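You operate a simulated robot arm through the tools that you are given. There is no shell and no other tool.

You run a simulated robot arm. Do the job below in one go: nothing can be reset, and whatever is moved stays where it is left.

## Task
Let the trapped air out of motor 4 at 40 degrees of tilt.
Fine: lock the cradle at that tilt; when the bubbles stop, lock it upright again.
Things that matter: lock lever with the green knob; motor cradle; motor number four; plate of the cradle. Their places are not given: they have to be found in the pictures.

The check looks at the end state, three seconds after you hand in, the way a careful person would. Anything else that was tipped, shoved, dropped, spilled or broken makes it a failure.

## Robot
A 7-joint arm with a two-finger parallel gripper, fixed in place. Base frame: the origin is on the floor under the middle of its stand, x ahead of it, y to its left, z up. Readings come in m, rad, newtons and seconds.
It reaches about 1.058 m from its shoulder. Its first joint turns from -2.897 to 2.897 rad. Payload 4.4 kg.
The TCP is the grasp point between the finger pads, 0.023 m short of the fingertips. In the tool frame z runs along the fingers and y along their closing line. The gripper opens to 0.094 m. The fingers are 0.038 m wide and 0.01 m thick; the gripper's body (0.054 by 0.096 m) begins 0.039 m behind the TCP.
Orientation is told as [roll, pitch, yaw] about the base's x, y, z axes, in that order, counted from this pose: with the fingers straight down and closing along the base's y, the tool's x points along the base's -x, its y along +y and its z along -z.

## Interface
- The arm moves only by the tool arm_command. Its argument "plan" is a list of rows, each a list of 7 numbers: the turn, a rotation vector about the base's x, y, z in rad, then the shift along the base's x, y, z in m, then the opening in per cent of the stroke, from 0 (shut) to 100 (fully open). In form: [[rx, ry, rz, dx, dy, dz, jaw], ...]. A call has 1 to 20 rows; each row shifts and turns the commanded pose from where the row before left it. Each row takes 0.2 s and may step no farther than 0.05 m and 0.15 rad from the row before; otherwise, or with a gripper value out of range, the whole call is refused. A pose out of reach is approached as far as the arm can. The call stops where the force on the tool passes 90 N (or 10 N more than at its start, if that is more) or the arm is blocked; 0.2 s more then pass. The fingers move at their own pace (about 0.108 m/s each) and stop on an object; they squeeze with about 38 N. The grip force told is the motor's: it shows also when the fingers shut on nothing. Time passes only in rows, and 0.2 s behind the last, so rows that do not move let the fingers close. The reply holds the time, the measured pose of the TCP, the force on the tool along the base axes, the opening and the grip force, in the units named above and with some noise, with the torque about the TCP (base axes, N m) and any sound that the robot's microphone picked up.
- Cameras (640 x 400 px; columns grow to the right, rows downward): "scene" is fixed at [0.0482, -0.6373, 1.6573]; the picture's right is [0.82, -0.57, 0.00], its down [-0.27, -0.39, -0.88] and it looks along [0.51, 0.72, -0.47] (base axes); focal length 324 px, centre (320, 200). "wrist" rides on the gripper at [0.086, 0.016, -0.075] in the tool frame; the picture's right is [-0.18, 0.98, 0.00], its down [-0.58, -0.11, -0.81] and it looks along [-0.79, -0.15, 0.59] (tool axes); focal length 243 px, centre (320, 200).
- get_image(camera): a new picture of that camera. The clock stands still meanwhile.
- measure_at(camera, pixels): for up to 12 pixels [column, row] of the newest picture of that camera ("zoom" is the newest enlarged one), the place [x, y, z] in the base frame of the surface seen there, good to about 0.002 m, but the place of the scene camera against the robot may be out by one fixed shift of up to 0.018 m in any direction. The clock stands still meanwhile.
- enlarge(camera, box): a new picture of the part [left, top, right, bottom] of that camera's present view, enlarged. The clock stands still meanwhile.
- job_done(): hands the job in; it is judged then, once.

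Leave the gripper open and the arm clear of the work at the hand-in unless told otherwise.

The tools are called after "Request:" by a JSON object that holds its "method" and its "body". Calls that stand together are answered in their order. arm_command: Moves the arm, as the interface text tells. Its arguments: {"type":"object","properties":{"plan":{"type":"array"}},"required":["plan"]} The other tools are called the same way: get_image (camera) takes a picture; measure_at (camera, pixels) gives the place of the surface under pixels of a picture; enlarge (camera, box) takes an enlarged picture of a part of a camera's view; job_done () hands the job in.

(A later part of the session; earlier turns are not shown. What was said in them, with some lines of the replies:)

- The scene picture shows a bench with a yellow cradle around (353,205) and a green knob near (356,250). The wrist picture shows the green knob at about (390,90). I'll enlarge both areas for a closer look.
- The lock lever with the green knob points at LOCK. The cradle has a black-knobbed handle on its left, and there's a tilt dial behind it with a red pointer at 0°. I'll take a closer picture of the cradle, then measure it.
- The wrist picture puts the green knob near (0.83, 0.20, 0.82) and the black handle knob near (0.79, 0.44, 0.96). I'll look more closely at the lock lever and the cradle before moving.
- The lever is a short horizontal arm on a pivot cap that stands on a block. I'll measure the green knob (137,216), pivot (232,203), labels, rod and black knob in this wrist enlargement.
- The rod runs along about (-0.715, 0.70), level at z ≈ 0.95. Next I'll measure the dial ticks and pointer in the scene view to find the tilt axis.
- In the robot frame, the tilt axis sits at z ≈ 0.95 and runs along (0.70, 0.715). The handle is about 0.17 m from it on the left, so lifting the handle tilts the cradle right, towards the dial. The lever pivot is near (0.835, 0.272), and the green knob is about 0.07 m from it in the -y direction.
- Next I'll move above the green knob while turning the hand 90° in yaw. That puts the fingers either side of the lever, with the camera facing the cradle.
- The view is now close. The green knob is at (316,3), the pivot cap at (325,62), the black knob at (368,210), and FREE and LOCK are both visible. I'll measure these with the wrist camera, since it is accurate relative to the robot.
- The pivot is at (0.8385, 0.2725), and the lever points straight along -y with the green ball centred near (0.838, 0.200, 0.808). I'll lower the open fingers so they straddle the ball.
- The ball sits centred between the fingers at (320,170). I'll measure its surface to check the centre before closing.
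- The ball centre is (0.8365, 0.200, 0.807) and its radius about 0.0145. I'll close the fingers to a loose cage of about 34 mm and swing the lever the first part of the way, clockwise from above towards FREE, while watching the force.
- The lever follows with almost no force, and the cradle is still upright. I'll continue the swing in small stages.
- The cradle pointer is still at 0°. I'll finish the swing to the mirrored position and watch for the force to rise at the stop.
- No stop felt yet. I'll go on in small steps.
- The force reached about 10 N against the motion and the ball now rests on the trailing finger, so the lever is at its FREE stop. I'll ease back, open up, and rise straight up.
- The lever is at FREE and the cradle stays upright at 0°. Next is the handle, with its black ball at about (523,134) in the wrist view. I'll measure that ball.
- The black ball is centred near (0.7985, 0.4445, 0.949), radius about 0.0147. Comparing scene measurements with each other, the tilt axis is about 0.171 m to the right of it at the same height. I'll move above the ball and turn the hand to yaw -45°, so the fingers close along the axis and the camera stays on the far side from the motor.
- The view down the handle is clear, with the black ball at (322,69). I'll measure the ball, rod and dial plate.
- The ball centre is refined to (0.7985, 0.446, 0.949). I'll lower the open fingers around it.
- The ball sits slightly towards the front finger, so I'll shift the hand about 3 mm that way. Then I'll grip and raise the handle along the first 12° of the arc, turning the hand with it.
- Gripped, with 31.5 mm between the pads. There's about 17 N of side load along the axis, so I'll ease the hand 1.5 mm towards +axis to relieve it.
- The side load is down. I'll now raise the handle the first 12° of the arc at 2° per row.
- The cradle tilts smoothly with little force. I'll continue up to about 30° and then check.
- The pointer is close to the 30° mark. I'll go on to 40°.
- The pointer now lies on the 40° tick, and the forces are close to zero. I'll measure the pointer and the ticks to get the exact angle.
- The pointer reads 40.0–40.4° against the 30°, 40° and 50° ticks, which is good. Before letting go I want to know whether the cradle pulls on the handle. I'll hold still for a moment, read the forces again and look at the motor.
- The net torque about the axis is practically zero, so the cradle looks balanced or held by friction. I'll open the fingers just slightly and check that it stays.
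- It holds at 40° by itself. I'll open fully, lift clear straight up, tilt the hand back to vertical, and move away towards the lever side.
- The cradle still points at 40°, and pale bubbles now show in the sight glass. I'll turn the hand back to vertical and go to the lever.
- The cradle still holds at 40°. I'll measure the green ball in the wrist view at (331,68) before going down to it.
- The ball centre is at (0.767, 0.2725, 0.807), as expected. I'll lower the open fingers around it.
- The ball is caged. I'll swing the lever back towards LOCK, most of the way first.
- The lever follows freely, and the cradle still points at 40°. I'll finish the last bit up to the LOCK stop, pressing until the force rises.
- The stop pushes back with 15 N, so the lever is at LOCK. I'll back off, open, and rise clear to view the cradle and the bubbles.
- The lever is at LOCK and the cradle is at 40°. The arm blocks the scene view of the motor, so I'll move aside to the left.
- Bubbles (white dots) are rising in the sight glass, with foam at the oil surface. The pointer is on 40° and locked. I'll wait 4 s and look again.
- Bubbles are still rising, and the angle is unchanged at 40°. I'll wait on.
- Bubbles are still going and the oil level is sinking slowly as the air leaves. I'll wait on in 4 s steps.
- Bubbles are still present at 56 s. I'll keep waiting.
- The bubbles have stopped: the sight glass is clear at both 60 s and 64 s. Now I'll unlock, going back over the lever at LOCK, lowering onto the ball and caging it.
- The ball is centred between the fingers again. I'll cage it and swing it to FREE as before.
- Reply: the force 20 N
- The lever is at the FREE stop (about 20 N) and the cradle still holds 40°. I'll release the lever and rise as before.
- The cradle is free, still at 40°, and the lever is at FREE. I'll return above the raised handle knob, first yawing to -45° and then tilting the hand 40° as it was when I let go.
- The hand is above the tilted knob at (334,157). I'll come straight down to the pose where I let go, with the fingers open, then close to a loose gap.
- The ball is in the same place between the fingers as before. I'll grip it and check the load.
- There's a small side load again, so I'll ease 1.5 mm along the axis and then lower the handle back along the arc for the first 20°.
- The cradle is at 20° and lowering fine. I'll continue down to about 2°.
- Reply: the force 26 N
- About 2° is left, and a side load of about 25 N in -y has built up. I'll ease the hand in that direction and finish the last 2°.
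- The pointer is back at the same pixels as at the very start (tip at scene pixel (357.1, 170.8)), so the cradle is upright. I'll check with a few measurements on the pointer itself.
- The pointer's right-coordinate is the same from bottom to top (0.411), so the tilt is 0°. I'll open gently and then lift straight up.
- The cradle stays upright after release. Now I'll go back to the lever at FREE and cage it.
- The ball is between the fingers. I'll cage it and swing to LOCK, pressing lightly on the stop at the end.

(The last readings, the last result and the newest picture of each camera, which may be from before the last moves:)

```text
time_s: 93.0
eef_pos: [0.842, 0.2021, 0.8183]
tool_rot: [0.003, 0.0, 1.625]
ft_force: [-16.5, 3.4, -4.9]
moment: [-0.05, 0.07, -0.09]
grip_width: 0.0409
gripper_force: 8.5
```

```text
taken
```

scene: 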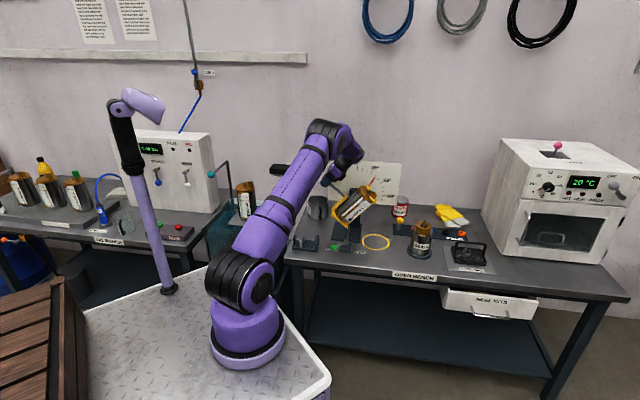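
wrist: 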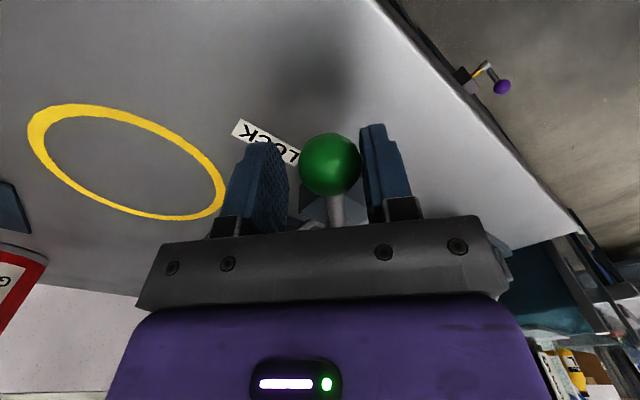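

The stop pushes back with 16.5 N, the same as the earlier lock. I'll back off, open, rise, and move the arm clear.

Request:
{"method": "arm_command", "body": {"plan": [[0, 0, 0, -0.0065, 0, 0, 36], [0, 0, 0, 0, 0, 0, 100], [0, 0, 0, 0, 0, 0, 100], [0, 0, 0, 0, 0, 0, 100], [0, 0, 0, 0, 0, 0.02, 100], [0, 0, 0, 0, 0, 0.03, 100], [0, 0, 0, 0, 0, 0.04, 100], [0, 0, 0, -0.02, -0.02, 0.04, 100], [0, 0, 0, -0.03, -0.02, 0.03, 100], [0, 0, 0, -0.03, -0.02, 0.03, 100], [0, 0, -0.14, -0.025, 0.02, 0.03, 100], [0, 0, -0.14, -0.025, 0.02, 0.03, 100], [0, 0, -0.14, -0.025, 0.02, 0.03, 100], [0, 0, -0.14, -0.025, 0.02, 0.03, 100], [0, 0, -0.14, -0.025, 0.02, 0.03, 100], [0, 0, -0.14, -0.025, 0.02, 0.03, 100], [0, 0, 0, 0, 0, 0, 100]]}}

Request:
{"method": "get_image", "body": {"camera": "scene"}}

Request:
{"method": "enlarge", "body": {"camera": "scene", "box": [310, 150, 400, 265]}}

Request:
{"method": "enlarge", "body": {"camera": "scene", "box": [330, 155, 400, 205]}}

Request:
{"method": "get_image", "body": {"camera": "wrist"}}

```text
time_s: 96.6
eef_pos: [0.6089, 0.2604, 1.1874]
tool_rot: [0.001, 0.001, 0.78]
ft_force: [0.4, -0.5, 0.8]
moment: [0.03, 0.0, 0.0]
grip_width: 0.0942
gripper_force: 0.1
```

```text
taken
```

scene: 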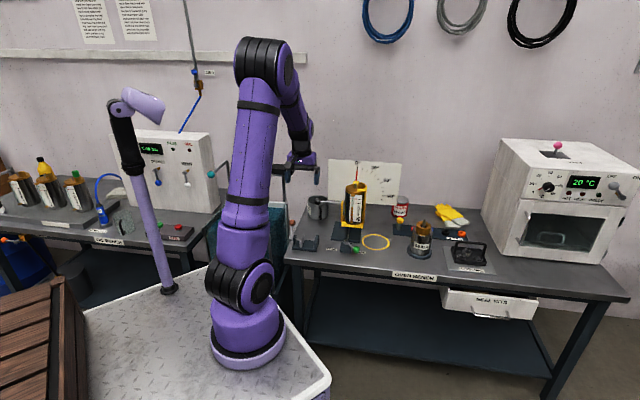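

```text
3.48 times, centred on (355, 208) of scene
```

zoom: 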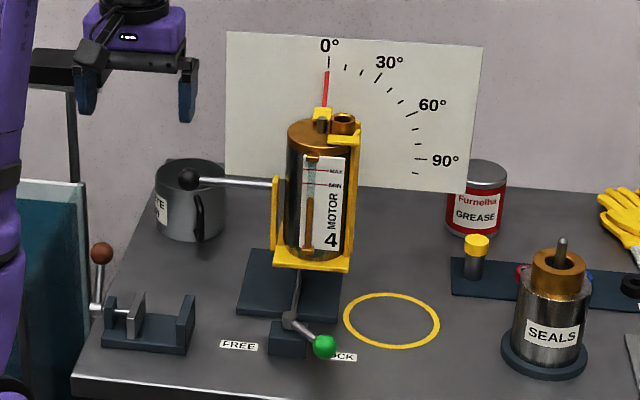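

```text
8.00 times, centred on (365, 180) of scene
```

zoom: 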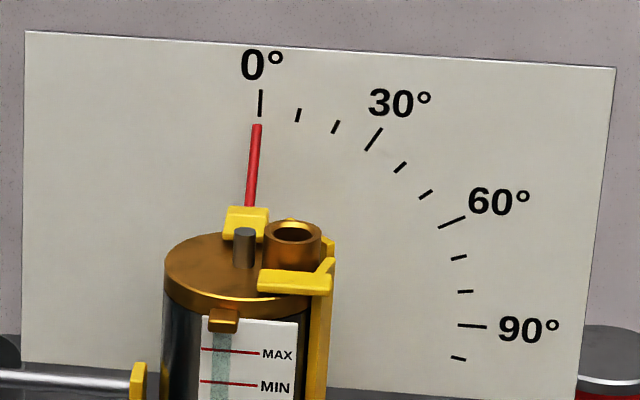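

```text
taken
```

wrist: 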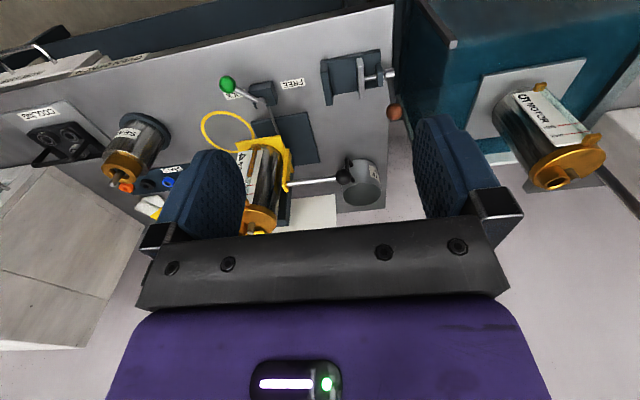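

The cradle is upright, the lever is at LOCK and the arm is clear. As a last check I'll look at the sight glass for bubbles, compare the lever's position with the start, and look for drips.

Request:
{"method": "enlarge", "body": {"camera": "scene", "box": [335, 185, 375, 260]}}

Request:
{"method": "measure_at", "body": {"camera": "wrist", "pixels": [[227, 84], [222, 84], [232, 84], [227, 78], [227, 90]]}}

Request:
{"method": "enlarge", "body": {"camera": "scene", "box": [345, 185, 370, 225]}}

```text
5.33 times, centred on (355, 222) of scene
```

zoom: 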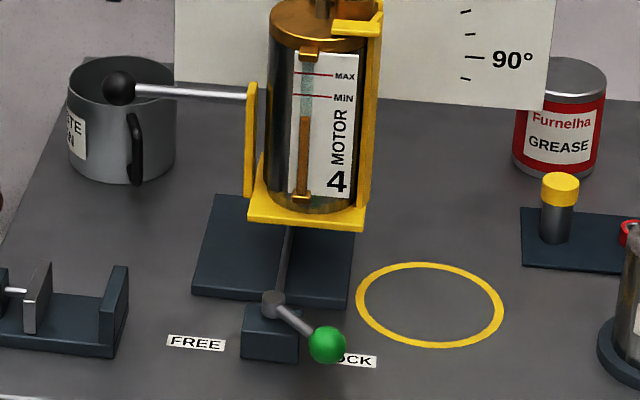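

```text
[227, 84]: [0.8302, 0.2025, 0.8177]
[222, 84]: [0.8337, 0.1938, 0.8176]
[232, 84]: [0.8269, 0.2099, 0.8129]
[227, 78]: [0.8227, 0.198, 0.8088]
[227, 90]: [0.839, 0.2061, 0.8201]
```

```text
10.00 times, centred on (358, 205) of scene
```

zoom: 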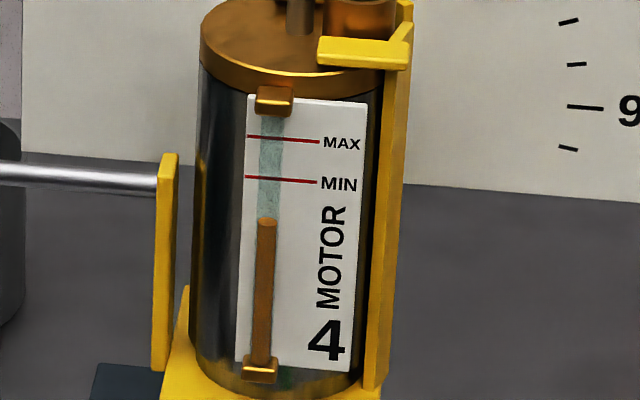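

The sight glass is clear, with no bubbles. The lever is where it was at the start, at LOCK; the cradle is upright at 0°; and I see no drips or anything disturbed. The gripper is open and the arm is clear, so I'm handing in.

Request:
{"method": "job_done", "body": {}}

```text
The job is handed in.
```

Motor 4 has been bled at 40° of tilt and is upright again with the lock lever at LOCK. I've handed the job in, but no result has come back yet.

- **Tilt:** I set the cradle to 40° and locked it there; the pointer read 40.0–40.4° against the dial ticks.
- **Bubbles:** they rose in the sight glass from about 23 s and had stopped by 60 s. The glass was still clear at 64 s, so I unlocked the cradle then.
- **Upright:** the pointer is back on 0°, and the lever was pressed against its LOCK stop again.
- **Surroundings:** I saw nothing spilled or moved. The gripper is open and the arm is clear of the work.

**Oil level:** motor 4's oil now sits below the MIN mark; it was just above MIN at the start. It sank as the trapped air came out. I did not top it up because that wasn't part of the job.
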